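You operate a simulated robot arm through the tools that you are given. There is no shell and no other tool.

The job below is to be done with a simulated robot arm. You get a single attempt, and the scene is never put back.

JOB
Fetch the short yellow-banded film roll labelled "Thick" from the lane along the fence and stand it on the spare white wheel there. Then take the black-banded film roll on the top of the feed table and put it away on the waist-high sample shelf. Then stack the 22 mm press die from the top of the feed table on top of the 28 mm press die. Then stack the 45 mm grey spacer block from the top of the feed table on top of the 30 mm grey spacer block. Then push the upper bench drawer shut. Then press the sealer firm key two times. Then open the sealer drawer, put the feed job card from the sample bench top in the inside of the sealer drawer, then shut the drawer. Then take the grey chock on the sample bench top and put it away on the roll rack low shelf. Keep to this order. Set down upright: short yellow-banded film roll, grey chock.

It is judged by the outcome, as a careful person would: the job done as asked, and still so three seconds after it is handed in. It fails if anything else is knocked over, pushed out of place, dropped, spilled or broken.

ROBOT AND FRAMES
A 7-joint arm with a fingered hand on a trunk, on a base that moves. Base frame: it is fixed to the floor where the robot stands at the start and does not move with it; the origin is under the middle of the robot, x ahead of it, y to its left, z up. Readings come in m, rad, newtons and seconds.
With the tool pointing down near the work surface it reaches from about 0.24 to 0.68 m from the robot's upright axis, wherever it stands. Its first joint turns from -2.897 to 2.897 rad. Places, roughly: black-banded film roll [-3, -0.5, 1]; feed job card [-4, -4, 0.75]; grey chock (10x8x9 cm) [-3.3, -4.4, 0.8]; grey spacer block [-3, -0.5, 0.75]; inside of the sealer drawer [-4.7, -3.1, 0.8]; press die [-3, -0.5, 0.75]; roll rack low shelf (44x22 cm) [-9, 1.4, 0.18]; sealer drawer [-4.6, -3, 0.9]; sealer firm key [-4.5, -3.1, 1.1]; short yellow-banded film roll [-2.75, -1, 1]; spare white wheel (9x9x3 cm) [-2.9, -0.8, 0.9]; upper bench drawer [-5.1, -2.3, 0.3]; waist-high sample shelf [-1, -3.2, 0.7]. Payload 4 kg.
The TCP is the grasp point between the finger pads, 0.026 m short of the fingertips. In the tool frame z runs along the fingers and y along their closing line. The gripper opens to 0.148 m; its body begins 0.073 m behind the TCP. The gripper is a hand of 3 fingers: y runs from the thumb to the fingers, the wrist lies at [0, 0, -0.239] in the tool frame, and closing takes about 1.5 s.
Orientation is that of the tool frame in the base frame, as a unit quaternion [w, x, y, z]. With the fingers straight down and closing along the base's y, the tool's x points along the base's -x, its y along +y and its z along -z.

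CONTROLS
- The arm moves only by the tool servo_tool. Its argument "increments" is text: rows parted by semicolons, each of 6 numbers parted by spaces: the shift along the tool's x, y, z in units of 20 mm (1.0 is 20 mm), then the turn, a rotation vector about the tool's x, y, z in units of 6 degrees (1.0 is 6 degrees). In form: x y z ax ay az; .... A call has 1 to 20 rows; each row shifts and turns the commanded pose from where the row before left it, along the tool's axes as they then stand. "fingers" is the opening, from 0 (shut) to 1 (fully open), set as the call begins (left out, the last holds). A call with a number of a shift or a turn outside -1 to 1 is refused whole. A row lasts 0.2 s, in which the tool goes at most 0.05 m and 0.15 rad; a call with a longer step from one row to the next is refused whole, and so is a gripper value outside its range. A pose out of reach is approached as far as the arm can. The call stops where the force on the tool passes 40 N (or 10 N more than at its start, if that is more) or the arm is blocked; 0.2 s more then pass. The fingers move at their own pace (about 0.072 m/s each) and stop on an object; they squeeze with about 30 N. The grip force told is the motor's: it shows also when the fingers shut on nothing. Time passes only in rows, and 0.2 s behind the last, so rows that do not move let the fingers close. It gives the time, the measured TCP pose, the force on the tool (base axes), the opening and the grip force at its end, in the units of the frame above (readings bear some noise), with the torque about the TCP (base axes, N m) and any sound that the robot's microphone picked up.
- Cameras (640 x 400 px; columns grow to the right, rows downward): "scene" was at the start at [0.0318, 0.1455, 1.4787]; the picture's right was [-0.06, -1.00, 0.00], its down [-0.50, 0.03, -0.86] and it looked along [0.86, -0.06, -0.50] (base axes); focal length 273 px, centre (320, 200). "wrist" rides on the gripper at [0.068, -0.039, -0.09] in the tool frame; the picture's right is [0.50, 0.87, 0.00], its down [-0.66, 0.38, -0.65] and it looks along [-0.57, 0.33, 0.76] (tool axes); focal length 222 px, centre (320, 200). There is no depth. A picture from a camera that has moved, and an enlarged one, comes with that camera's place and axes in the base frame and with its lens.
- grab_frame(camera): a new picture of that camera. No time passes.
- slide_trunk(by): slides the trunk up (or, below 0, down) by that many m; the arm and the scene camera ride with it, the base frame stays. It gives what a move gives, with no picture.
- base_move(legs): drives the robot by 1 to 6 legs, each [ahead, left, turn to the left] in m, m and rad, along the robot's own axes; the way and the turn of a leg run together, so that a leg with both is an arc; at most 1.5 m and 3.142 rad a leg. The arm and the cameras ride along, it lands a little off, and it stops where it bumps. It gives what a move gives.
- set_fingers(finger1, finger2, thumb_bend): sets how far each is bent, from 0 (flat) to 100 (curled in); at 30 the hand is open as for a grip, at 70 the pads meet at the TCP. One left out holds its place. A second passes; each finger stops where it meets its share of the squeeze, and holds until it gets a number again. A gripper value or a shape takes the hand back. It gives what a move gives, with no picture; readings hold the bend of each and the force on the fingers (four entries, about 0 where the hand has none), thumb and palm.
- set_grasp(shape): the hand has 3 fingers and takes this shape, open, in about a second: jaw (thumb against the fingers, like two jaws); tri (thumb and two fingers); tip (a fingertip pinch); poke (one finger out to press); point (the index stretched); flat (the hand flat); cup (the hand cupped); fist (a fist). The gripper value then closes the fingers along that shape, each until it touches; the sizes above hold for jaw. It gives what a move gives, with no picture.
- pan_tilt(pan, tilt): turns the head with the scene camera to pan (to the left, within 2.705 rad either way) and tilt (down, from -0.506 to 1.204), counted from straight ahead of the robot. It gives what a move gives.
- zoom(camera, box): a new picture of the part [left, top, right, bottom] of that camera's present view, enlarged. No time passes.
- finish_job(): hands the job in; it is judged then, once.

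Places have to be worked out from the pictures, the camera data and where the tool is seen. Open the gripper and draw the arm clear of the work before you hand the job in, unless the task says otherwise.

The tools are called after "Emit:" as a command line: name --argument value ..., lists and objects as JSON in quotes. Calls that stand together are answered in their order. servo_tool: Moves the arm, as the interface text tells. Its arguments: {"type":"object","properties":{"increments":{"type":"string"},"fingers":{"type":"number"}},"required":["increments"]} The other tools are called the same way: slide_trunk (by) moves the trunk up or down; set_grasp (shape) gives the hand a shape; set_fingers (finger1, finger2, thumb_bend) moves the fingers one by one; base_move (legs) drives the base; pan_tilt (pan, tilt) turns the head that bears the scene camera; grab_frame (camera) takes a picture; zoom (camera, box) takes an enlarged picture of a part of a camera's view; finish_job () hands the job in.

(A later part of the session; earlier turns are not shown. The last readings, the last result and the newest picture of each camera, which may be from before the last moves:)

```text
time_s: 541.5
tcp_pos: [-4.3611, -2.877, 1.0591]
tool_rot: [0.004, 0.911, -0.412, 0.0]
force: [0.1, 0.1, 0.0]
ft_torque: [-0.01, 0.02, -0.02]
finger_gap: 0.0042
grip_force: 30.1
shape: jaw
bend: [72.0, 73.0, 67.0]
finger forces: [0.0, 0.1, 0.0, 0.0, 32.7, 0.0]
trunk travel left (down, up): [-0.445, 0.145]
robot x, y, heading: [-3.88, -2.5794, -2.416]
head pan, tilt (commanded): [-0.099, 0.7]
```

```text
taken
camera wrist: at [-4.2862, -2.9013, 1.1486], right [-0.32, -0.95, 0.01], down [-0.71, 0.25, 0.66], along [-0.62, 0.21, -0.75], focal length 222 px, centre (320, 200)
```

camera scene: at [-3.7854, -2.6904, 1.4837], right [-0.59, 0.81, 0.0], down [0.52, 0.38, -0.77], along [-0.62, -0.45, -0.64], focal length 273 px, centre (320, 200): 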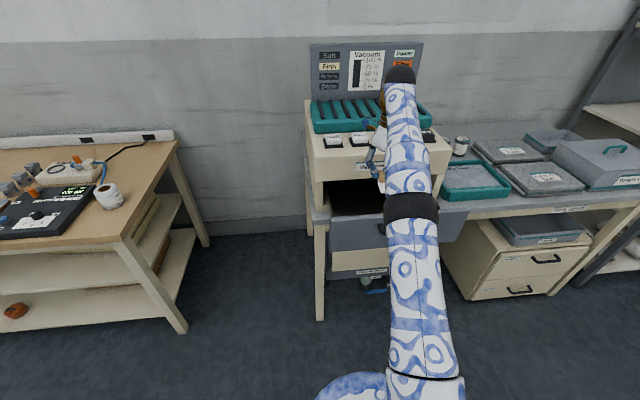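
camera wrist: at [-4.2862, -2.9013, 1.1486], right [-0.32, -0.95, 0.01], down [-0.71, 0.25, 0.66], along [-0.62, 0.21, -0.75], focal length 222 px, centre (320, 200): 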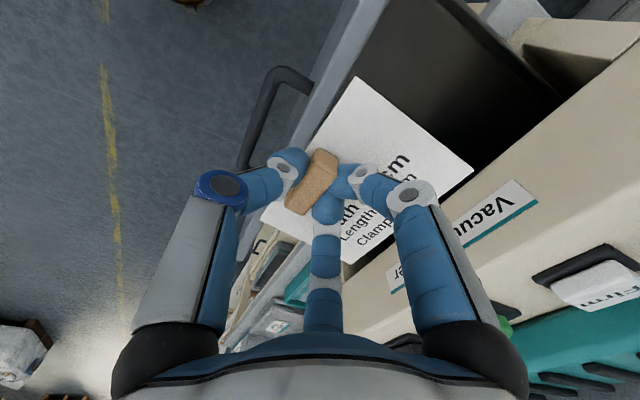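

Now the hand's slim side faces the sealer. I'll move over the opening, lower the card below the sealer's lower edge, and check.

Emit:
servo_tool --increments "-0.325 0.91 0 0 0 0; -0.325 0.91 0 0 0 0; -0.325 0.91 0 0 0 0; -0.325 0.91 0 0 0 0; 0 0 0 0 0 0; 0 0 0.8 0 0 0; 0 0 0.8 0 0 0; 0 0 0.8 0 0 0; 0 0 0 0 0 0"

Emit:
grab_frame --camera "wrist"

Emit:
pan_tilt --pan 0.25 --tilt 0.7

Emit:
zoom --camera "scene" --box '[360, 90, 560, 290]'

```text
time_s: 543.5
tcp_pos: [-4.4328, -2.906, 1.0107]
tool_rot: [0.004, 0.91, -0.414, -0.001]
force: [-1.1, 0.5, -0.3]
ft_torque: [-0.01, 0.02, -0.03]
finger_gap: 0.0043
grip_force: 30.4
shape: jaw
bend: [72.0, 73.0, 67.0]
finger forces: [0.1, 0.0, 0.0, 0.0, 32.7, 0.2]
trunk travel left (down, up): [-0.445, 0.145]
robot x, y, heading: [-3.8801, -2.5779, -2.416]
head pan, tilt (commanded): [-0.099, 0.7]
```

```text
taken
camera wrist: at [-4.3588, -2.9304, 1.1011], right [-0.32, -0.95, 0.01], down [-0.71, 0.25, 0.66], along [-0.62, 0.21, -0.75], focal length 222 px, centre (320, 200)
```

wrist: 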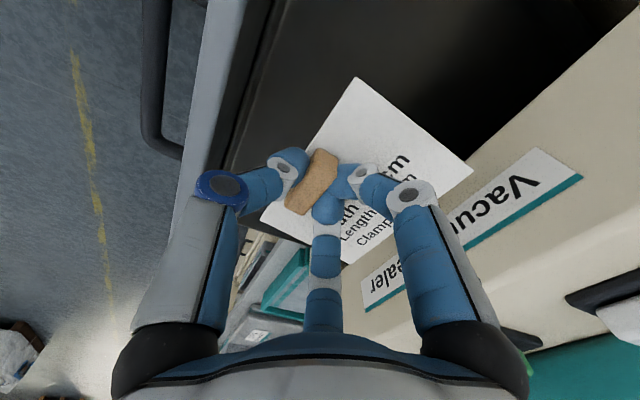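

```text
time_s: 544.3
tcp_pos: [-4.4335, -2.9071, 1.0102]
tool_rot: [0.004, 0.911, -0.413, -0.001]
force: [-0.8, 0.6, -0.8]
ft_torque: [0.0, 0.01, 0.02]
finger_gap: 0.0042
grip_force: 30.0
shape: jaw
bend: [72.0, 73.0, 67.0]
finger forces: [0.1, 0.0, 0.0, 0.0, 32.8, 0.0]
trunk travel left (down, up): [-0.445, 0.145]
robot x, y, heading: [-3.8799, -2.5807, -2.414]
head pan, tilt (commanded): [0.25, 0.7]
```

```text
2.00 times, centred on (460, 190) of scene
camera zoom: at [-3.7795, -2.7244, 1.4837], right [-0.83, 0.56, 0.0], down [0.36, 0.53, -0.76], along [-0.43, -0.63, -0.64], focal length 545 px, centre (40, 220)
```

zoom: 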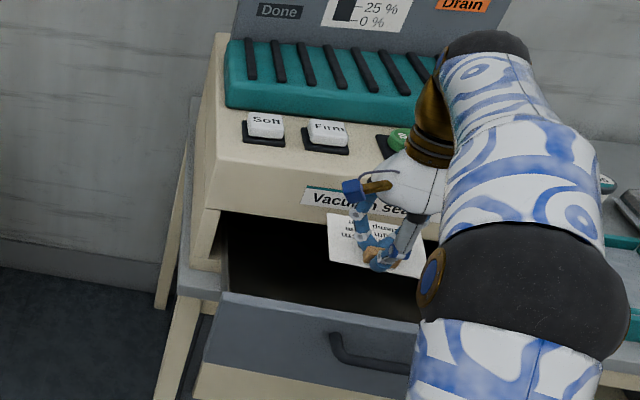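

Clear so far. I'll lower the card below the sealer's lower edge.

Emit:
servo_tool --increments "0 0 0.7 0 0 0; 0 0 0.7 0 0 0; 0 0 0.7 0 0 0; 0 0 0.6 0 0 0; 0 0 0 0 0 0"

Emit:
grab_frame --camera "wrist"

Emit:
zoom --camera "scene" --box '[360, 90, 560, 290]'

```text
time_s: 545.5
tcp_pos: [-4.4325, -2.9064, 0.9563]
tool_rot: [0.005, 0.91, -0.414, -0.001]
force: [-0.2, 0.1, 0.2]
ft_torque: [-0.01, -0.01, 0.0]
finger_gap: 0.0041
grip_force: 29.6
shape: jaw
bend: [72.0, 73.0, 67.0]
finger forces: [0.0, 0.0, 0.1, 0.0, 32.8, 0.1]
trunk travel left (down, up): [-0.445, 0.145]
robot x, y, heading: [-3.8783, -2.5808, -2.414]
head pan, tilt (commanded): [0.25, 0.7]
```

```text
taken
camera wrist: at [-4.3584, -2.9306, 1.0469], right [-0.32, -0.95, 0.01], down [-0.71, 0.25, 0.66], along [-0.62, 0.21, -0.75], focal length 222 px, centre (320, 200)
```

wrist: 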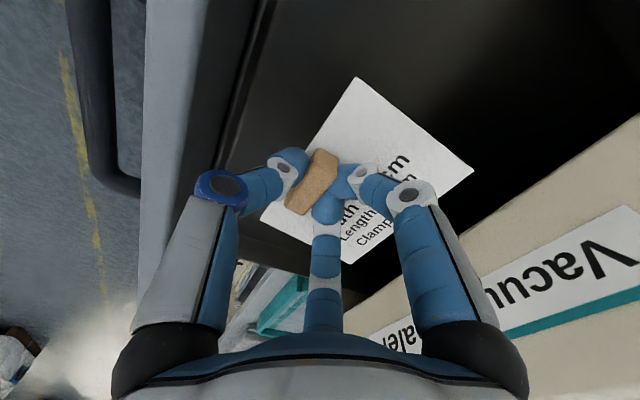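

```text
2.00 times, centred on (460, 190) of scene
camera zoom: at [-3.7794, -2.7244, 1.4837], right [-0.83, 0.56, 0.0], down [0.36, 0.53, -0.76], along [-0.43, -0.63, -0.64], focal length 545 px, centre (40, 220)
```

zoom: 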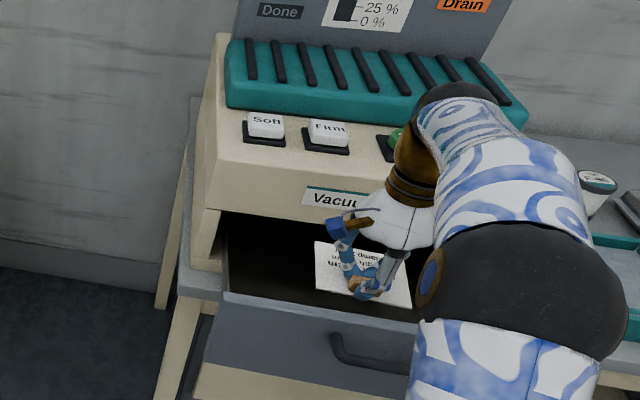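

I'll move 2.5 cm further in (card under the sealer's edge) and continue lowering toward the drawer floor.

Emit:
servo_tool --increments "0 0.6 0 0 0 0; 0 0.6 0 0 0 0; 0 0 0.6 0 0 0; 0 0 0.6 0 0 0; 0 0 0.5 0 0 0; 0 0 0 0 0 0"

Emit:
grab_frame --camera "wrist"

Emit:
zoom --camera "scene" --box '[360, 90, 560, 290]'

```text
time_s: 546.9
tcp_pos: [-4.4503, -2.9226, 0.9217]
tool_rot: [0.004, 0.91, -0.414, -0.001]
force: [-0.4, -0.1, -0.6]
ft_torque: [-0.02, -0.02, 0.02]
finger_gap: 0.0042
grip_force: 29.6
shape: jaw
bend: [72.0, 73.0, 67.0]
finger forces: [0.0, 0.0, 0.0, 0.1, 32.7, 0.0]
trunk travel left (down, up): [-0.445, 0.145]
robot x, y, heading: [-3.8789, -2.5816, -2.411]
head pan, tilt (commanded): [0.25, 0.7]
```

```text
taken
camera wrist: at [-4.3772, -2.9468, 1.0131], right [-0.32, -0.95, 0.01], down [-0.71, 0.25, 0.66], along [-0.62, 0.21, -0.75], focal length 222 px, centre (320, 200)
```

wrist: 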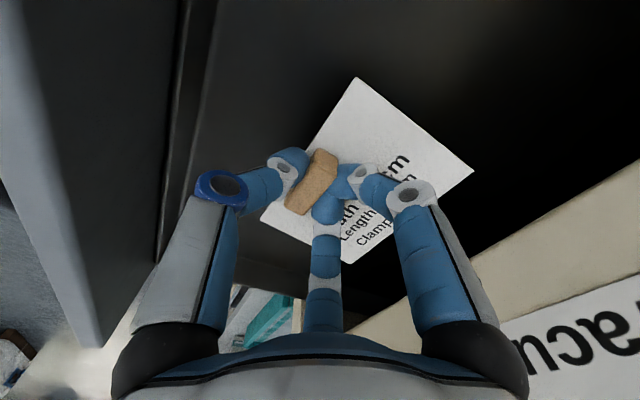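

```text
2.00 times, centred on (460, 190) of scene
camera zoom: at [-3.7795, -2.7244, 1.4837], right [-0.83, 0.56, 0.0], down [0.36, 0.53, -0.76], along [-0.43, -0.63, -0.64], focal length 545 px, centre (40, 220)
```

zoom: 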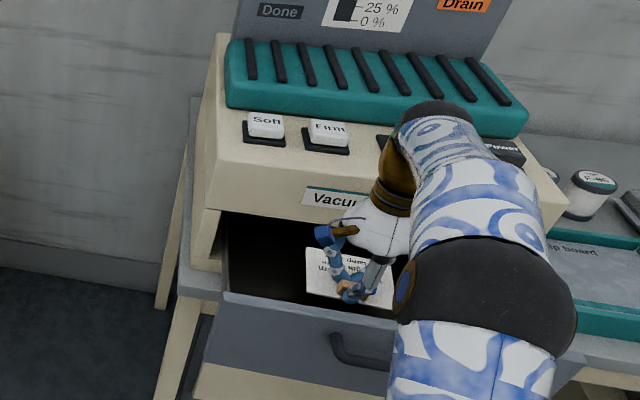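

Clear on all sides. I'll continue lowering in small steps until the card touches the drawer floor.

Emit:
servo_tool --increments "0 0 0.5 0 0 0; 0 0 0.5 0 0 0; 0 0 0.4 0 0 0; 0 0 0 0 0 0"

Emit:
servo_tool --increments "0 0 0.3 0 0 0; 0 0 0.3 0 0 0; 0 0 0 0 0 0"

Emit:
grab_frame --camera "wrist"

```text
time_s: 547.9
tcp_pos: [-4.4514, -2.9236, 0.8959]
tool_rot: [0.005, 0.91, -0.414, -0.001]
force: [0.6, 0.1, -0.5]
ft_torque: [0.0, 0.0, 0.0]
finger_gap: 0.0043
grip_force: 29.8
shape: jaw
bend: [72.0, 73.0, 67.0]
finger forces: [0.0, 0.0, 0.0, 0.0, 32.7, 0.0]
trunk travel left (down, up): [-0.445, 0.145]
robot x, y, heading: [-3.8788, -2.5868, -2.415]
head pan, tilt (commanded): [0.25, 0.7]
```

```text
time_s: 548.7
tcp_pos: [-4.4518, -2.9227, 0.8825]
tool_rot: [0.004, 0.91, -0.414, -0.001]
force: [0.0, -0.6, -0.7]
ft_torque: [-0.01, 0.03, 0.03]
finger_gap: 0.0043
grip_force: 29.8
shape: jaw
bend: [72.0, 73.0, 67.0]
finger forces: [0.0, 0.0, 0.0, 0.0, 32.8, 0.1]
trunk travel left (down, up): [-0.445, 0.145]
robot x, y, heading: [-3.88, -2.5832, -2.415]
head pan, tilt (commanded): [0.25, 0.7]
```

```text
taken
camera wrist: at [-4.3773, -2.9467, 0.9731], right [-0.32, -0.95, 0.01], down [-0.71, 0.25, 0.66], along [-0.62, 0.21, -0.76], focal length 222 px, centre (320, 200)
```

wrist: 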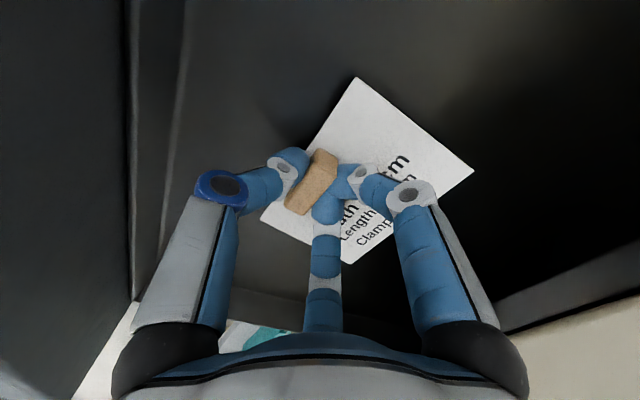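

Still free; I'll go on a little.

Emit:
servo_tool --increments "0 0 0.25 0 0 0; 0 0 0.25 0 0 0; 0 0 0 0 0 0"

Emit:
servo_tool --increments "0 0 0.2 0 0 0; 0 0 0.2 0 0 0; 0 0 0 0 0 0"

Emit:
servo_tool --increments "0 0 0.2 0 0 0; 0 0 0 0 0 0"

```text
time_s: 549.5
tcp_pos: [-4.4504, -2.9237, 0.8745]
tool_rot: [0.005, 0.91, -0.414, -0.002]
force: [-1.9, -0.6, 17.3]
ft_torque: [0.13, -0.11, 0.03]
finger_gap: 0.0047
grip_force: 30.0
shape: jaw
bend: [72.0, 73.0, 68.0]
finger forces: [0.0, 0.0, 0.1, 0.0, 36.3, 0.0]
trunk travel left (down, up): [-0.445, 0.145]
robot x, y, heading: [-3.8802, -2.5805, -2.412]
head pan, tilt (commanded): [0.25, 0.7]
```

```text
time_s: 550.1
tcp_pos: [-4.4535, -2.9237, 0.8729]
tool_rot: [0.009, 0.91, -0.414, -0.004]
force: [-2.2, -0.9, 23.6]
ft_torque: [0.13, -0.18, 0.01]
finger_gap: 0.0058
grip_force: 30.3
shape: jaw
bend: [72.0, 73.0, 70.0]
finger forces: [0.0, 0.1, 0.0, 0.0, 41.2, 0.0]
trunk travel left (down, up): [-0.445, 0.145]
robot x, y, heading: [-3.8803, -2.5775, -2.415]
head pan, tilt (commanded): [0.25, 0.7]
stopped in row 2: the force on the tool passed its limit at 44 N (the readings are from after the stop); the commanded pose is now the measured one
```

```text
time_s: 550.5
tcp_pos: [-4.455, -2.9248, 0.8742]
tool_rot: [0.012, 0.91, -0.413, -0.006]
force: [-2.0, -1.0, 22.9]
ft_torque: [0.19, -0.21, 0.02]
finger_gap: 0.0061
grip_force: 29.7
shape: jaw
bend: [72.0, 73.0, 70.0]
finger forces: [0.0, 0.1, 0.1, 0.0, 41.9, 0.1]
trunk travel left (down, up): [-0.445, 0.145]
robot x, y, heading: [-3.8802, -2.5859, -2.41]
head pan, tilt (commanded): [0.25, 0.7]
stopped in row 2: the force on the tool passed its limit at 44 N (the readings are from after the stop); the commanded pose is now the measured one
```

The card is on the drawer floor. I'll ease off 2 mm and open the fingers slightly.

Emit:
servo_tool --increments "0 0 -0.12 0 0 0; 0 0 0 0 0 0"

Emit:
set_fingers --finger1 58 --finger2 58 --thumb_bend 58

Emit:
grab_frame --camera "wrist"

```text
time_s: 551.1
tcp_pos: [-4.4526, -2.9251, 0.8749]
tool_rot: [0.01, 0.91, -0.414, -0.006]
force: [-1.1, -1.4, 18.1]
ft_torque: [0.15, -0.13, 0.03]
finger_gap: 0.0055
grip_force: 30.1
shape: jaw
bend: [72.0, 73.0, 70.0]
finger forces: [0.1, 0.0, 0.0, 0.0, 39.5, 0.0]
trunk travel left (down, up): [-0.445, 0.145]
robot x, y, heading: [-3.8812, -2.583, -2.412]
head pan, tilt (commanded): [0.25, 0.7]
```

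```text
time_s: 552.1
tcp_pos: [-4.4529, -2.9241, 0.8747]
tool_rot: [0.011, 0.91, -0.414, -0.006]
force: [-1.1, -1.2, 32.6]
ft_torque: [0.04, 0.02, 0.03]
finger_gap: 0.0251
grip_force: 16.1
shape: fingers
bend: [63.0, 63.0, 59.0]
finger forces: [12.6, 13.2, 0.0, 0.1, 7.2, 0.0]
trunk travel left (down, up): [-0.445, 0.145]
robot x, y, heading: [-3.879, -2.5846, -2.416]
head pan, tilt (commanded): [0.25, 0.7]
```

```text
taken
camera wrist: at [-4.3774, -2.9471, 0.9647], right [-0.32, -0.95, 0.02], down [-0.7, 0.26, 0.66], along [-0.63, 0.2, -0.75], focal length 222 px, centre (320, 200)
```

wrist: 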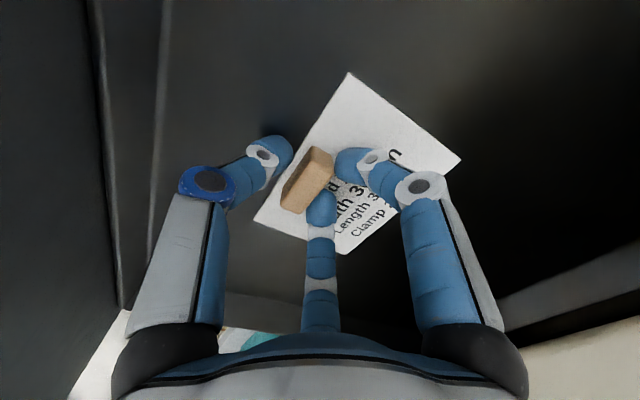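

The fingers are open around the grip block, with tips resting on the card. I'll raise slowly and check the card stays.

Emit:
servo_tool --increments "0 0 -0.3 0 0 0; 0 0 -0.4 0 0 0; 0 0 -0.5 0 0 0; 0 0 0 0 0 0"

Emit:
grab_frame --camera "wrist"

```text
time_s: 553.1
tcp_pos: [-4.4533, -2.9249, 0.8965]
tool_rot: [0.009, 0.91, -0.414, -0.005]
force: [0.2, 0.6, 0.7]
ft_torque: [0.0, -0.01, -0.03]
finger_gap: 0.0386
grip_force: 0.1
shape: fingers
bend: [57.0, 57.0, 57.0]
finger forces: [0.0, 0.0, 0.0, 0.1, 0.1, 0.0]
trunk travel left (down, up): [-0.445, 0.145]
robot x, y, heading: [-3.877, -2.5804, -2.409]
head pan, tilt (commanded): [0.25, 0.7]
```

```text
taken
camera wrist: at [-4.3782, -2.9477, 0.9863], right [-0.32, -0.95, 0.02], down [-0.71, 0.25, 0.66], along [-0.63, 0.2, -0.75], focal length 222 px, centre (320, 200)
```

wrist: 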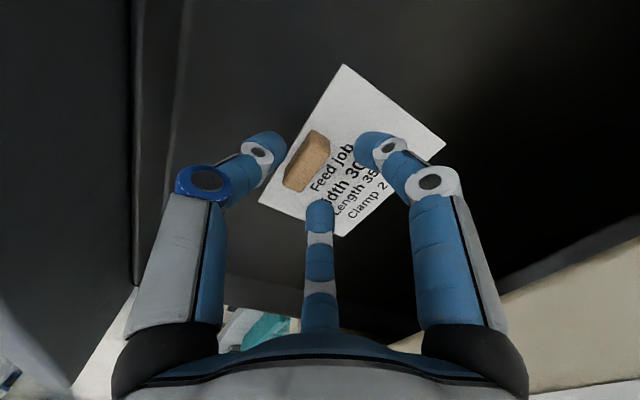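

The card lies flat inside the drawer, free of the hand. I'll raise the hand out of the drawer.

Emit:
servo_tool --increments "0 0 -0.8 0 0 0; 0 0 -0.8 0 0 0; 0 0 -0.8 0 0 0; 0 0 -1 0 0 0; 0 -0.5 -1 0 0 0; 0 -0.5 -1 0 0 0; 0 -0.5 -1 0 0 0; 0 -0.5 -1 0 0 0; 0 -1 -0.5 0 0 0; 0 -1 0 0 0 0; 0 -1 0 0 0 0; 0 -1 0 0 0 0; 0 -1 0 0 0 0; 0 0 0 0 0 0"

Emit:
zoom --camera "scene" --box '[340, 90, 560, 310]'

Emit:
grab_frame --camera "scene"

```text
time_s: 556.1
tcp_pos: [-4.3449, -2.8296, 1.0518]
tool_rot: [0.011, 0.911, -0.413, -0.005]
force: [-0.1, -0.3, 0.9]
ft_torque: [-0.03, -0.01, 0.01]
finger_gap: 0.0386
grip_force: 0.0
shape: fingers
bend: [57.0, 57.0, 57.0]
finger forces: [0.0, 0.1, 0.1, 0.0, 0.0, 0.1]
trunk travel left (down, up): [-0.445, 0.145]
robot x, y, heading: [-3.882, -2.577, -2.411]
head pan, tilt (commanded): [0.25, 0.7]
```

```text
1.82 times, centred on (450, 200) of scene
camera zoom: at [-3.7793, -2.7243, 1.4837], right [-0.83, 0.56, 0.0], down [0.36, 0.53, -0.76], along [-0.43, -0.63, -0.64], focal length 496 px, centre (84, 200)
```

zoom: 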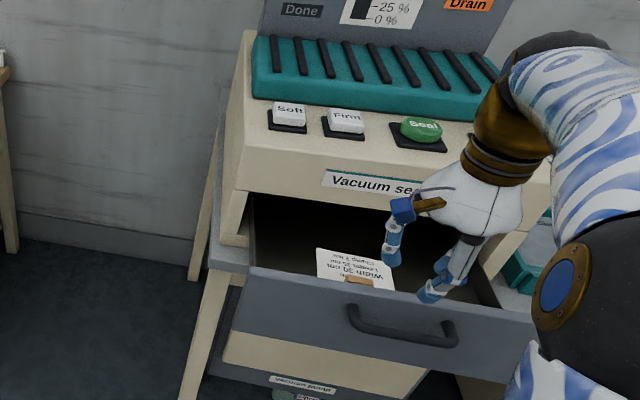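

```text
taken
camera scene: at [-3.7793, -2.7243, 1.4837], right [-0.83, 0.56, 0.0], down [0.36, 0.53, -0.76], along [-0.43, -0.63, -0.64], focal length 273 px, centre (320, 200)
```

scene: 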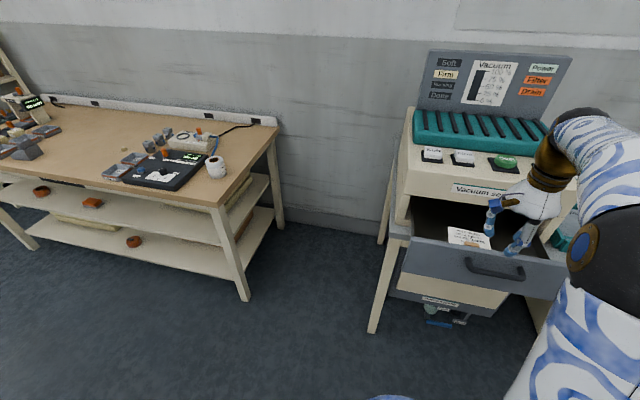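

The card is in. Now to shut the drawer: I'll back off, make a fist, extend and tilt the hand forward.

Emit:
base_move --legs '[[-0.3, 0, 0]]'

Emit:
set_grasp --shape "fist"

Emit:
servo_tool --increments "0 1 0 0 0 0; 0 1 0 0 0 0; 0 1 0 0 0 0; 0 1 0 0 0 0; 0 1 0 0 0 0; 0 1 0 0 0 0; 0 0 0 -1 0 0; 0 0 0 -1 0 0; 0 0 0 -1 0 0; 0 0 0 -1 0 0; 0 0 0 -1 0 0; 0 0 0 -1 0 0; 0 0 0 -1 0 0; 0 0 0 -1 0 0; 0 0 0 0 0 0"

Emit:
grab_frame --camera "wrist"

Emit:
grab_frame --camera "scene"

```text
time_s: 558.2
tcp_pos: [-4.1211, -2.6303, 1.0515]
tool_rot: [0.01, 0.91, -0.414, -0.006]
force: [-0.7, 0.3, -0.6]
ft_torque: [0.0, 0.0, 0.01]
finger_gap: 0.0389
grip_force: 0.1
shape: fingers
bend: [57.0, 57.0, 57.0]
finger forces: [0.1, 0.1, 0.0, 0.1, 0.0, 0.1]
trunk travel left (down, up): [-0.445, 0.145]
robot x, y, heading: [-3.6584, -2.3793, -2.412]
head pan, tilt (commanded): [0.25, 0.7]
```

```text
time_s: 559.1
tcp_pos: [-4.1215, -2.6301, 1.0519]
tool_rot: [0.01, 0.91, -0.413, -0.005]
force: [0.8, -0.3, 0.5]
ft_torque: [-0.02, 0.0, -0.01]
finger_gap: 0.0
grip_force: 0.1
shape: fist
bend: [100.0, 100.0, 58.0]
finger forces: [0.0, 0.1, 0.0, 0.1, 0.1, 0.0]
trunk travel left (down, up): [-0.445, 0.145]
robot x, y, heading: [-3.6552, -2.3807, -2.411]
head pan, tilt (commanded): [0.25, 0.7]
```

```text
time_s: 562.3
tcp_pos: [-4.2122, -2.7093, 1.0527]
tool_rot: [0.379, 0.828, -0.376, -0.174]
force: [0.3, -0.3, 0.0]
ft_torque: [0.0, 0.0, -0.02]
finger_gap: 0.0
grip_force: 0.0
shape: fist
bend: [100.0, 100.0, 58.0]
finger forces: [0.1, 0.1, 0.0, 0.0, 0.1, 0.0]
trunk travel left (down, up): [-0.445, 0.145]
robot x, y, heading: [-3.6575, -2.3853, -2.414]
head pan, tilt (commanded): [0.25, 0.7]
```

```text
taken
camera wrist: at [-4.0966, -2.6969, 1.0833], right [-0.1, -0.75, 0.66], down [-0.24, 0.66, 0.71], along [-0.97, -0.09, -0.24], focal length 222 px, centre (320, 200)
```

wrist: 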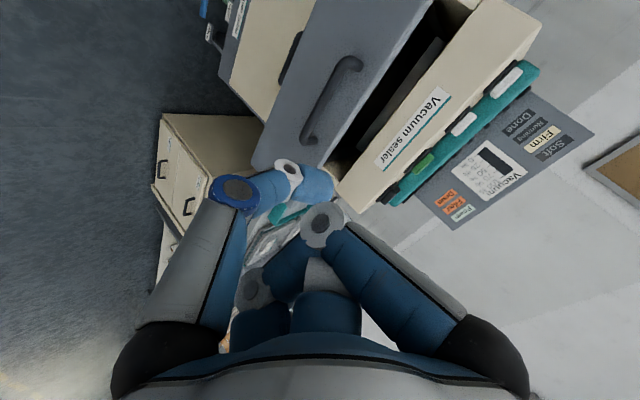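

```text
taken
camera scene: at [-3.5549, -2.5238, 1.4837], right [-0.83, 0.56, 0.0], down [0.36, 0.53, -0.76], along [-0.43, -0.63, -0.64], focal length 273 px, centre (320, 200)
```

scene: 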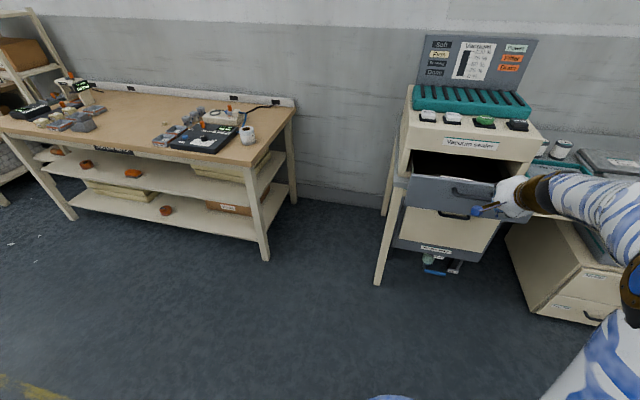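

I'll lower the fist to just under handle height, then bring the base forward toward the panel.

Emit:
servo_tool --increments "0 -0.735 0.66 0 0 0; 0 -0.735 0.66 0 0 0; 0 -0.735 0.66 0 0 0; 0 -0.735 0.66 0 0 0; 0 -0.735 0.66 0 0 0; 0 -0.735 0.66 0 0 0; 0 -0.735 0.66 0 0 0; 0 -0.735 0.66 0 0 0; 0 -0.3 0.27 0 0 0; 0 0 0 0 0 0"

Emit:
base_move --legs '[[0.1, 0, 0]]'

Emit:
grab_frame --camera "scene"

Emit:
grab_frame --camera "wrist"

```text
time_s: 564.5
tcp_pos: [-4.213, -2.7113, 0.8878]
tool_rot: [0.379, 0.828, -0.375, -0.172]
force: [-0.5, 0.5, 0.0]
ft_torque: [0.02, 0.04, 0.0]
finger_gap: 0.0001
grip_force: 0.1
shape: fist
bend: [100.0, 100.0, 58.0]
finger forces: [0.0, 0.0, 0.1, 0.0, 0.0, 0.1]
trunk travel left (down, up): [-0.445, 0.145]
robot x, y, heading: [-3.6531, -2.3811, -2.411]
head pan, tilt (commanded): [0.25, 0.7]
```

```text
time_s: 565.6
tcp_pos: [-4.2886, -2.778, 0.8858]
tool_rot: [0.378, 0.829, -0.375, -0.172]
force: [-0.3, 0.7, 0.8]
ft_torque: [0.01, 0.0, -0.01]
finger_gap: 0.0
grip_force: 0.1
shape: fist
bend: [100.0, 100.0, 58.0]
finger forces: [0.0, 0.1, 0.0, 0.0, 0.1, 0.1]
trunk travel left (down, up): [-0.445, 0.145]
robot x, y, heading: [-3.7299, -2.447, -2.41]
head pan, tilt (commanded): [0.25, 0.7]
```

```text
taken
camera scene: at [-3.6294, -2.5903, 1.4836], right [-0.83, 0.56, 0.0], down [0.36, 0.53, -0.76], along [-0.43, -0.63, -0.64], focal length 273 px, centre (320, 200)
```

scene: 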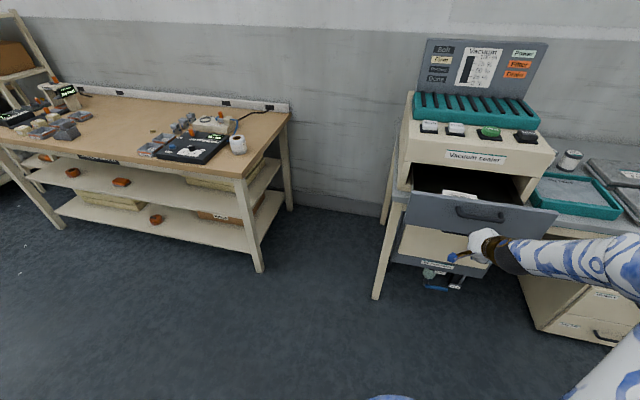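

```text
taken
camera wrist: at [-4.1736, -2.7659, 0.917], right [-0.1, -0.75, 0.66], down [-0.24, 0.66, 0.71], along [-0.96, -0.09, -0.25], focal length 222 px, centre (320, 200)
```

wrist: 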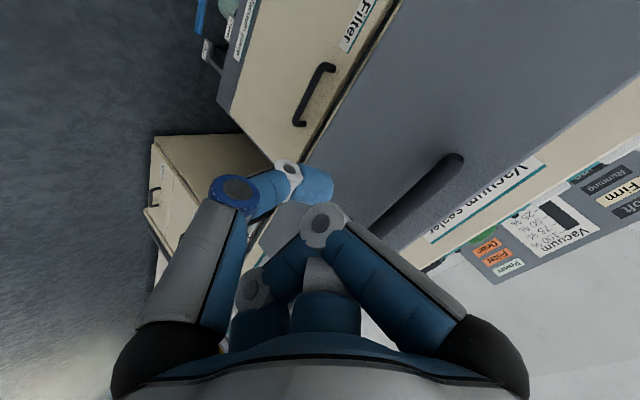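

I'll push forward with the arm in small steps.

Emit:
servo_tool --increments "0 0.4 0.446 0 0 0; 0 0.4 0.446 0 0 0; 0 0.4 0.446 0 0 0; 0 0.4 0.446 0 0 0; 0 0.4 0.446 0 0 0; 0 0 0 0 0 0"

Emit:
grab_frame --camera "scene"

Emit:
servo_tool --increments "0 0.4 0.446 0 0 0; 0 0.4 0.446 0 0 0; 0 0.4 0.446 0 0 0; 0 0.4 0.446 0 0 0; 0 0 0 0 0 0"

Emit:
grab_frame --camera "scene"

```text
time_s: 567.0
tcp_pos: [-4.3343, -2.8178, 0.888]
tool_rot: [0.378, 0.828, -0.375, -0.173]
force: [-0.9, -0.1, 0.1]
ft_torque: [-0.01, 0.0, 0.02]
finger_gap: 0.0002
grip_force: 0.1
shape: fist
bend: [100.0, 100.0, 58.0]
finger forces: [0.0, 0.1, 0.0, 0.0, 0.1, 0.1]
trunk travel left (down, up): [-0.445, 0.145]
robot x, y, heading: [-3.7247, -2.4479, -2.411]
head pan, tilt (commanded): [0.25, 0.7]
```

```text
taken
camera scene: at [-3.6293, -2.5903, 1.4837], right [-0.83, 0.56, 0.0], down [0.36, 0.53, -0.76], along [-0.43, -0.63, -0.64], focal length 273 px, centre (320, 200)
```

scene: 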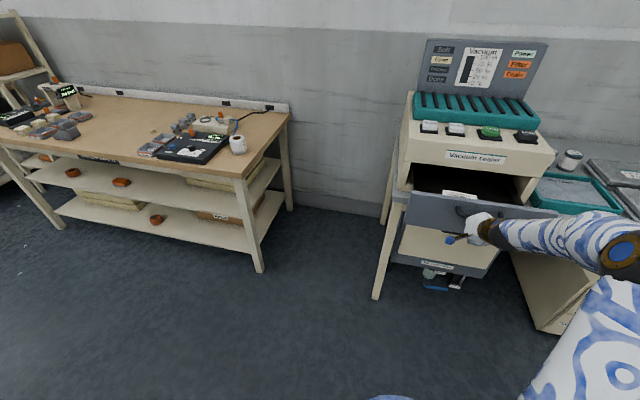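

```text
time_s: 568.2
tcp_pos: [-4.3706, -2.8496, 0.8897]
tool_rot: [0.378, 0.829, -0.376, -0.172]
force: [-0.9, 1.0, 1.0]
ft_torque: [-0.02, 0.01, -0.01]
finger_gap: 0.0003
grip_force: 0.0
shape: fist
bend: [100.0, 100.0, 58.0]
finger forces: [0.0, 0.0, 0.0, 0.0, 0.0, 0.0]
trunk travel left (down, up): [-0.445, 0.145]
robot x, y, heading: [-3.7317, -2.4472, -2.413]
head pan, tilt (commanded): [0.25, 0.7]
```

```text
taken
camera scene: at [-3.6293, -2.5904, 1.4837], right [-0.83, 0.56, 0.0], down [0.36, 0.53, -0.76], along [-0.43, -0.63, -0.64], focal length 273 px, centre (320, 200)
```

scene: 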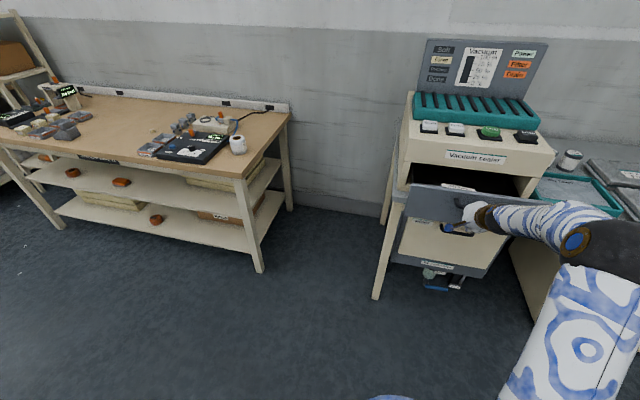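

The drawer slides in easily. I'll push the rest by moving the base forward in two short moves.

Emit:
base_move --legs '[[0.07, 0, 0]]'

Emit:
grab_frame --camera "scene"

```text
time_s: 569.2
tcp_pos: [-4.4218, -2.895, 0.8894]
tool_rot: [0.378, 0.828, -0.376, -0.174]
force: [0.2, 0.3, 0.2]
ft_torque: [0.0, -0.02, 0.0]
finger_gap: 0.0
grip_force: 0.0
shape: fist
bend: [100.0, 100.0, 58.0]
finger forces: [0.0, 0.1, 0.0, 0.0, 0.1, 0.1]
trunk travel left (down, up): [-0.445, 0.145]
robot x, y, heading: [-3.7835, -2.4945, -2.413]
head pan, tilt (commanded): [0.25, 0.7]
```

```text
taken
camera scene: at [-3.6819, -2.6373, 1.4836], right [-0.83, 0.56, 0.0], down [0.36, 0.53, -0.76], along [-0.43, -0.63, -0.64], focal length 273 px, centre (320, 200)
```

scene: 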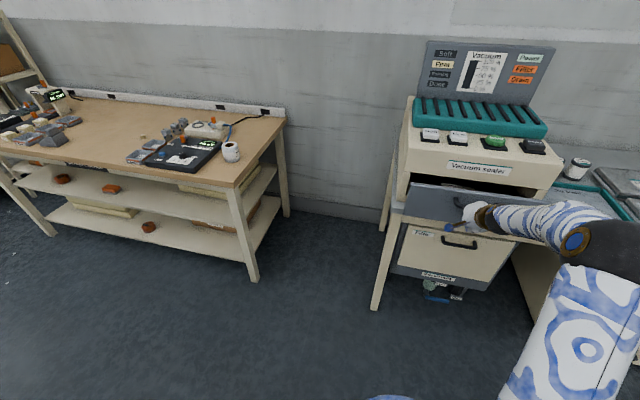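

Emit:
base_move --legs '[[0.04, 0, 0]]'

Emit:
zoom --camera "scene" --box '[370, 130, 590, 290]'

Emit:
servo_tool --increments "0 0.2 0.223 0 0 0; 0 0.2 0.223 0 0 0; 0 0.2 0.223 0 0 0; 0 0 0 0 0 0"

Emit:
zoom --camera "scene" --box '[370, 130, 590, 290]'

```text
time_s: 570.1
tcp_pos: [-4.4523, -2.9214, 0.8895]
tool_rot: [0.379, 0.828, -0.376, -0.173]
force: [1.0, -0.2, -0.2]
ft_torque: [0.01, 0.03, -0.01]
finger_gap: 0.0001
grip_force: 0.1
shape: fist
bend: [100.0, 100.0, 58.0]
finger forces: [0.1, 0.0, 0.0, 0.0, 0.1, 0.1]
trunk travel left (down, up): [-0.445, 0.145]
robot x, y, heading: [-3.809, -2.5182, -2.413]
head pan, tilt (commanded): [0.25, 0.7]
```

```text
2.50 times, centred on (480, 210) of scene
camera zoom: at [-3.712, -2.6641, 1.4836], right [-0.83, 0.56, 0.0], down [0.36, 0.53, -0.76], along [-0.43, -0.63, -0.64], focal length 682 px, centre (-80, 175)
```

zoom: 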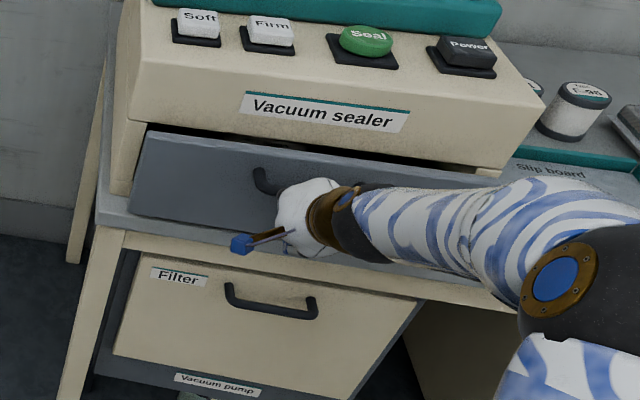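

```text
time_s: 571.1
tcp_pos: [-4.4652, -2.934, 0.8893]
tool_rot: [0.379, 0.828, -0.376, -0.173]
force: [0.5, 0.9, -0.2]
ft_torque: [0.0, 0.02, -0.01]
finger_gap: 0.0
grip_force: 0.0
shape: fist
bend: [100.0, 100.0, 58.0]
finger forces: [0.0, 0.5, 0.0, 0.1, 0.0, 0.0]
trunk travel left (down, up): [-0.445, 0.145]
robot x, y, heading: [-3.8057, -2.5165, -2.412]
head pan, tilt (commanded): [0.25, 0.7]
```

```text
2.50 times, centred on (480, 210) of scene
camera zoom: at [-3.7118, -2.6639, 1.4837], right [-0.83, 0.56, 0.0], down [0.36, 0.53, -0.76], along [-0.43, -0.63, -0.64], focal length 682 px, centre (-80, 175)
```

zoom: 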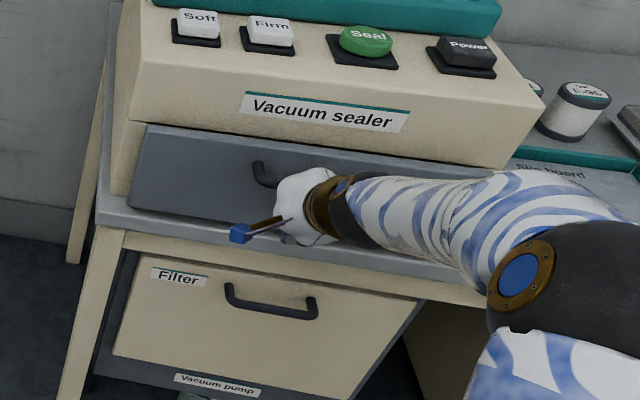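

Almost shut. I'll push on until it stops.

Emit:
servo_tool --increments "0 0.2 0.223 0 0 0; 0 0.2 0.223 0 0 0; 0 0.2 0.223 0 0 0; 0 0 0 0 0 0"

Emit:
zoom --camera "scene" --box '[370, 130, 590, 290]'

```text
time_s: 572.1
tcp_pos: [-4.4784, -2.9454, 0.8902]
tool_rot: [0.378, 0.828, -0.377, -0.173]
force: [6.1, 5.1, -0.5]
ft_torque: [-0.15, 0.22, -0.09]
finger_gap: 0.0001
grip_force: 0.0
shape: fist
bend: [100.0, 100.0, 58.0]
finger forces: [0.1, 7.7, 0.0, 0.0, 0.0, 0.0]
trunk travel left (down, up): [-0.445, 0.145]
robot x, y, heading: [-3.8125, -2.5231, -2.415]
head pan, tilt (commanded): [0.25, 0.7]
```

```text
2.50 times, centred on (480, 210) of scene
camera zoom: at [-3.711, -2.6633, 1.4837], right [-0.83, 0.56, 0.0], down [0.36, 0.53, -0.77], along [-0.43, -0.63, -0.64], focal length 682 px, centre (-80, 175)
```

zoom: 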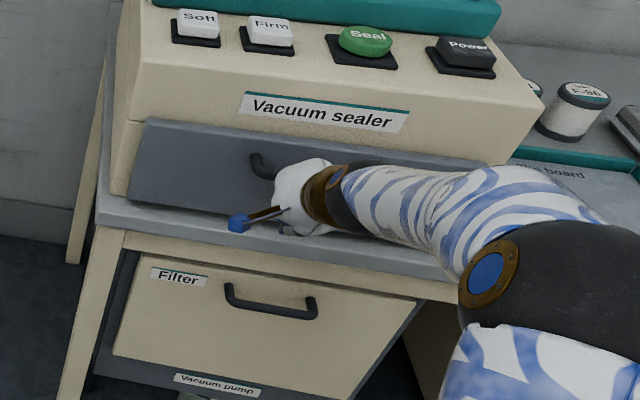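

Resistance is felt (≈8 N). One more small push to confirm it is fully shut.

Emit:
servo_tool --increments "0 0.15 0.167 0 0 0; 0 0.1 0.11 0 0 0; 0 0 0 0 0 0"

Emit:
servo_tool --increments "0 -0.5 -0.557 0 0 0; 0 -0.669 -0.743 0 0 0; 0 -0.669 -0.743 0 0 0; 0 -0.669 -0.743 0 0 0; 0 0 0 0 0 0"

Emit:
base_move --legs '[[-0.35, 0, 0]]'

Emit:
grab_frame --camera "scene"

Emit:
zoom --camera "scene" --box '[380, 60, 580, 260]'

```text
time_s: 572.6
tcp_pos: [-4.4799, -2.9453, 0.8898]
tool_rot: [0.378, 0.829, -0.376, -0.172]
force: [21.8, 15.9, 8.0]
ft_torque: [-0.4, 0.71, -0.31]
finger_gap: 0.0
grip_force: 0.1
shape: fist
bend: [100.0, 100.0, 58.0]
finger forces: [0.1, 26.9, 0.0, 0.1, 0.0, 0.0]
trunk travel left (down, up): [-0.445, 0.145]
robot x, y, heading: [-3.8093, -2.519, -2.409]
head pan, tilt (commanded): [0.25, 0.7]
stopped in row 2: the force on the tool passed its limit at 44 N (the readings are from after the stop); the commanded pose is now the measured one
```

```text
time_s: 573.8
tcp_pos: [-4.4265, -2.8974, 0.8867]
tool_rot: [0.377, 0.829, -0.377, -0.171]
force: [0.0, 0.3, 0.5]
ft_torque: [-0.02, -0.01, 0.01]
finger_gap: 0.0001
grip_force: 0.2
shape: fist
bend: [100.0, 100.0, 58.0]
finger forces: [0.0, 0.0, 0.0, 0.0, 0.0, 0.0]
trunk travel left (down, up): [-0.445, 0.145]
robot x, y, heading: [-3.8085, -2.5253, -2.412]
head pan, tilt (commanded): [0.25, 0.7]
```

```text
time_s: 576.1
tcp_pos: [-4.1651, -2.6664, 0.8867]
tool_rot: [0.377, 0.829, -0.376, -0.171]
force: [-0.3, -0.4, -0.3]
ft_torque: [0.0, 0.02, -0.01]
finger_gap: 0.0
grip_force: 0.0
shape: fist
bend: [100.0, 100.0, 58.0]
finger forces: [0.0, 0.0, 0.0, 0.0, 0.0, 0.0]
trunk travel left (down, up): [-0.445, 0.145]
robot x, y, heading: [-3.5515, -2.2912, -2.414]
head pan, tilt (commanded): [0.25, 0.7]
```

```text
taken
camera scene: at [-3.4507, -2.431, 1.4837], right [-0.83, 0.56, 0.0], down [0.36, 0.53, -0.77], along [-0.43, -0.63, -0.64], focal length 273 px, centre (320, 200)
```

scene: 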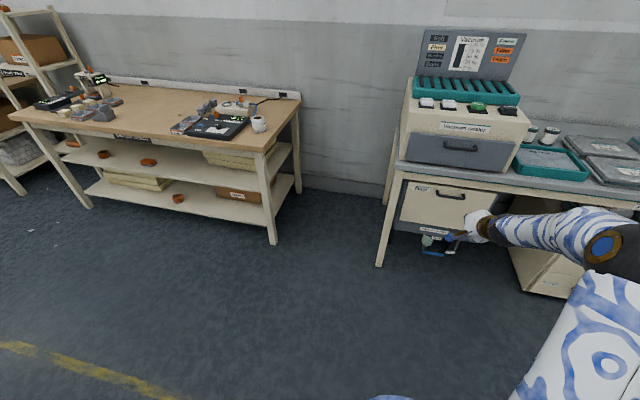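

```text
2.00 times, centred on (480, 160) of scene
camera zoom: at [-3.4507, -2.431, 1.4837], right [-0.83, 0.56, 0.0], down [0.36, 0.53, -0.77], along [-0.43, -0.63, -0.64], focal length 545 px, centre (0, 280)
```

zoom: 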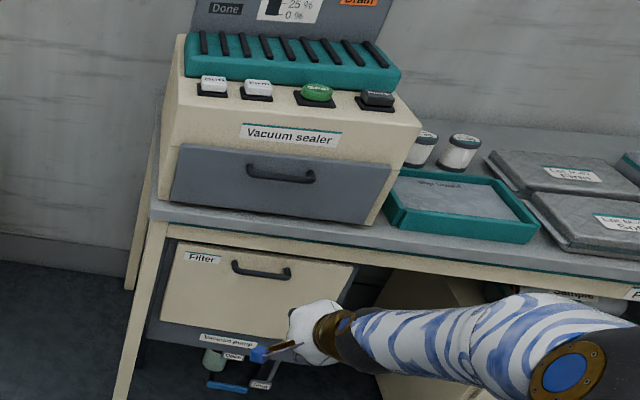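

The sealer drawer is fully shut. Next, the grey chock: I'll bring the tool vertical and raised, and drive to the sample bench in front of it.

Emit:
servo_tool --increments "0 0 0 1 0 0; 0 0 0 1 0 0; 0 0 0 1 0 0; 0 0 0 1 0 0; 0 0 0 1 0 0; 0 0 0 1 0 0; 0 0 0 1 0 0; 0 0 0 1 0 0; 0 -0.7 -1 0 0 0; 0 -0.7 -1 0 0 0; 0 -0.7 -1 0 0 0; 0 -0.7 -1 0 0 0; 0 -0.7 -1 0 0 0; 0 -0.7 -1 0 0 0; 0 -0.7 -1 0 0 0; 0 -0.7 -1 0 0 0; 0 -0.7 -1 0 0 0; 0 -0.7 -1 0 0 0; 0 0 0 0 0 0" --fingers 1

Emit:
set_grasp --shape "jaw"

Emit:
base_move --legs '[[-0.1, 0, 0], [0, 1.5, 0], [0, 0.35, 0]]'

Emit:
pan_tilt --pan 0.0 --tilt 0.65

Emit:
grab_frame --camera "scene"

```text
time_s: 580.1
tcp_pos: [-4.0519, -2.5683, 1.0835]
tool_rot: [0.007, 0.91, -0.414, -0.003]
force: [0.2, -0.3, -0.6]
ft_torque: [-0.01, 0.02, 0.01]
finger_gap: 0.0
grip_force: 0.0
shape: fist
bend: [100.0, 100.0, 58.0]
finger forces: [0.1, 0.0, 0.1, 0.0, 0.0, 0.0]
out of reach, approached as far as the arm can: row 8
trunk travel left (down, up): [-0.445, 0.145]
robot x, y, heading: [-3.5496, -2.2922, -2.413]
head pan, tilt (commanded): [0.25, 0.7]
```

```text
time_s: 581.0
tcp_pos: [-4.0522, -2.5677, 1.084]
tool_rot: [0.007, 0.91, -0.414, -0.003]
force: [0.4, -0.4, 0.2]
ft_torque: [-0.04, 0.02, 0.0]
finger_gap: 0.1478
grip_force: 0.0
shape: jaw
bend: [30.0, 30.0, 30.0]
finger forces: [0.0, 0.1, 0.0, 0.1, 0.0, 0.1]
trunk travel left (down, up): [-0.445, 0.145]
robot x, y, heading: [-3.5472, -2.2892, -2.41]
head pan, tilt (commanded): [0.25, 0.7]
```

```text
time_s: 591.0
tcp_pos: [-2.73, -3.8868, 1.0839]
tool_rot: [0.007, 0.914, -0.407, -0.003]
force: [0.3, -0.4, 0.3]
ft_torque: [0.01, 0.0, -0.02]
finger_gap: 0.1478
grip_force: 0.0
shape: jaw
bend: [30.0, 30.0, 30.0]
finger forces: [0.0, 0.1, 0.1, 0.0, 0.0, 0.0]
trunk travel left (down, up): [-0.445, 0.145]
robot x, y, heading: [-2.2314, -3.5952, -2.4]
head pan, tilt (commanded): [0.25, 0.7]
```

```text
time_s: 591.8
tcp_pos: [-2.7305, -3.8863, 1.0829]
tool_rot: [0.007, 0.913, -0.407, -0.003]
force: [0.6, -0.6, 0.2]
ft_torque: [-0.02, 0.01, 0.01]
finger_gap: 0.1478
grip_force: 0.1
shape: jaw
bend: [30.0, 30.0, 30.0]
finger forces: [0.0, 0.0, 0.0, 0.0, 0.0, 0.1]
trunk travel left (down, up): [-0.445, 0.145]
robot x, y, heading: [-2.2297, -3.5972, -2.398]
head pan, tilt (commanded): [0.0, 0.649]
```

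```text
taken
camera scene: at [-2.1483, -3.7292, 1.488], right [-0.68, 0.74, 0.0], down [0.45, 0.41, -0.8], along [-0.59, -0.54, -0.6], focal length 273 px, centre (320, 200)
```

scene: 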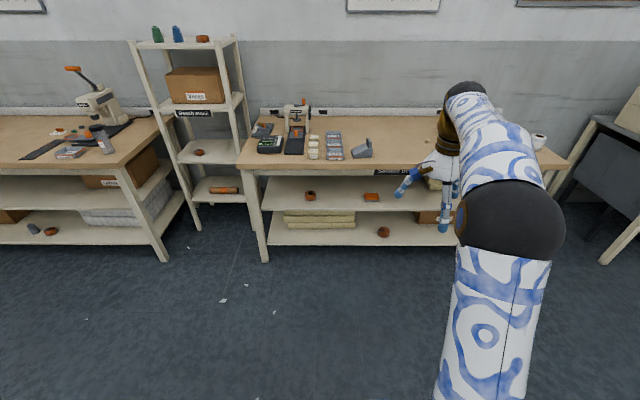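

The chock is visible on the bench. I'll zoom and then approach.

Emit:
zoom --camera "scene" --box '[290, 110, 410, 190]'

Emit:
base_move --legs '[[0.72, 0, -0.012]]'

Emit:
pan_tilt --pan 0.1 --tilt 0.9

Emit:
grab_frame --camera "scene"

Emit:
grab_frame --camera "wrist"

```text
5.00 times, centred on (350, 150) of scene
camera zoom: at [-2.1483, -3.7292, 1.488], right [-0.68, 0.74, 0.0], down [0.45, 0.41, -0.8], along [-0.59, -0.54, -0.6], focal length 1364 px, centre (170, 450)
```

zoom: 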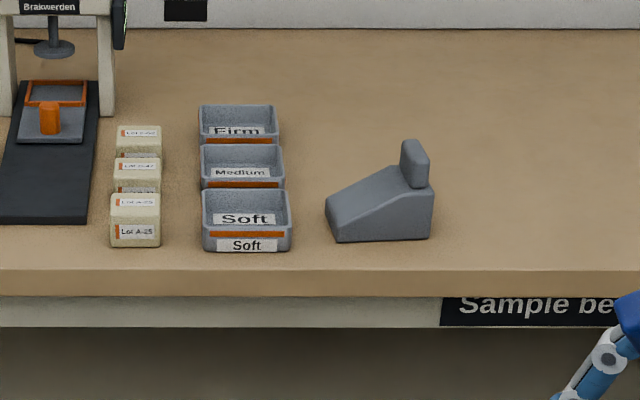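

```text
time_s: 595.8
tcp_pos: [-3.2705, -4.3658, 1.0846]
tool_rot: [0.008, 0.91, -0.414, -0.004]
force: [-0.2, -0.1, -0.1]
ft_torque: [0.01, 0.01, 0.01]
finger_gap: 0.1481
grip_force: 0.1
shape: jaw
bend: [30.0, 30.0, 30.0]
finger forces: [0.0, 0.0, 0.0, 0.1, 0.0, 0.0]
trunk travel left (down, up): [-0.445, 0.145]
robot x, y, heading: [-2.7688, -4.0861, -2.414]
head pan, tilt (commanded): [0.0, 0.649]
```

```text
time_s: 596.5
tcp_pos: [-3.2704, -4.3648, 1.0833]
tool_rot: [0.007, 0.91, -0.414, -0.003]
force: [0.0, -0.3, 1.3]
ft_torque: [-0.01, 0.01, -0.01]
finger_gap: 0.1478
grip_force: 0.1
shape: jaw
bend: [30.0, 30.0, 30.0]
finger forces: [0.1, 0.0, 0.0, 0.1, 0.0, 0.0]
trunk travel left (down, up): [-0.445, 0.145]
robot x, y, heading: [-2.7703, -4.0893, -2.41]
head pan, tilt (commanded): [0.099, 0.901]
```

```text
taken
camera scene: at [-2.6735, -4.2139, 1.4676], right [-0.74, 0.68, 0.0], down [0.53, 0.58, -0.62], along [-0.42, -0.46, -0.78], focal length 273 px, centre (320, 200)
```

scene: 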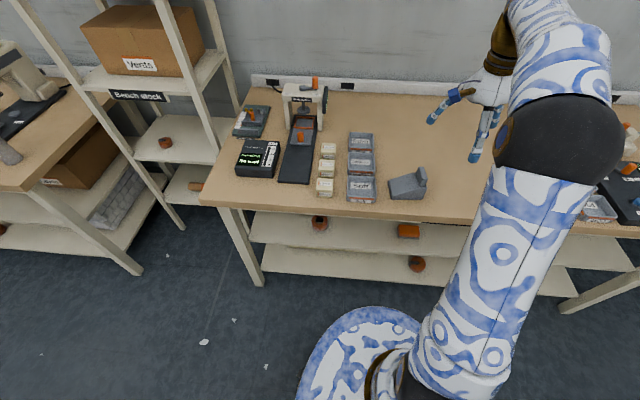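

```text
taken
camera wrist: at [-3.1964, -4.3891, 1.1737], right [-0.32, -0.95, 0.01], down [-0.71, 0.25, 0.66], along [-0.63, 0.2, -0.75], focal length 222 px, centre (320, 200)
```

wrist: 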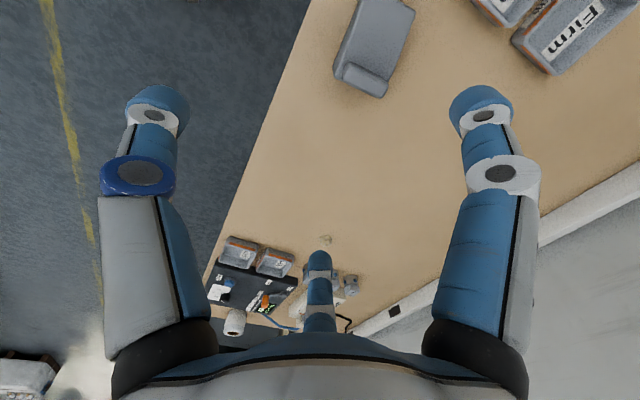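

I'll enlarge the wrist view of the chock to see its upright tab.

Emit:
zoom --camera "wrist" --box '[310, 0, 440, 110]'

Emit:
zoom --camera "scene" --box '[340, 120, 460, 220]'

```text
3.64 times, centred on (375, 55) of wrist
camera zoom: at [-3.1964, -4.3891, 1.1737], right [-0.32, -0.95, 0.01], down [-0.71, 0.25, 0.66], along [-0.63, 0.2, -0.75], focal length 808 px, centre (120, 727)
```

zoom: 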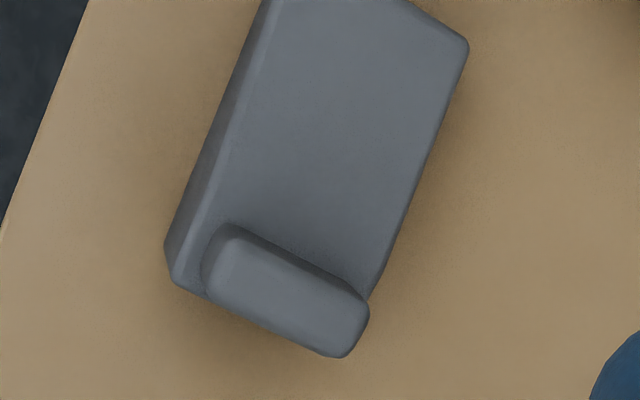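

```text
4.00 times, centred on (400, 170) of scene
camera zoom: at [-2.6735, -4.2139, 1.4676], right [-0.74, 0.68, 0.0], down [0.53, 0.58, -0.62], along [-0.42, -0.46, -0.78], focal length 1091 px, centre (0, 320)
```

zoom: 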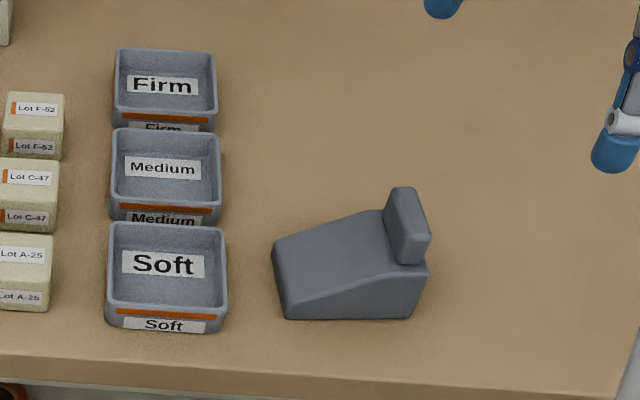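

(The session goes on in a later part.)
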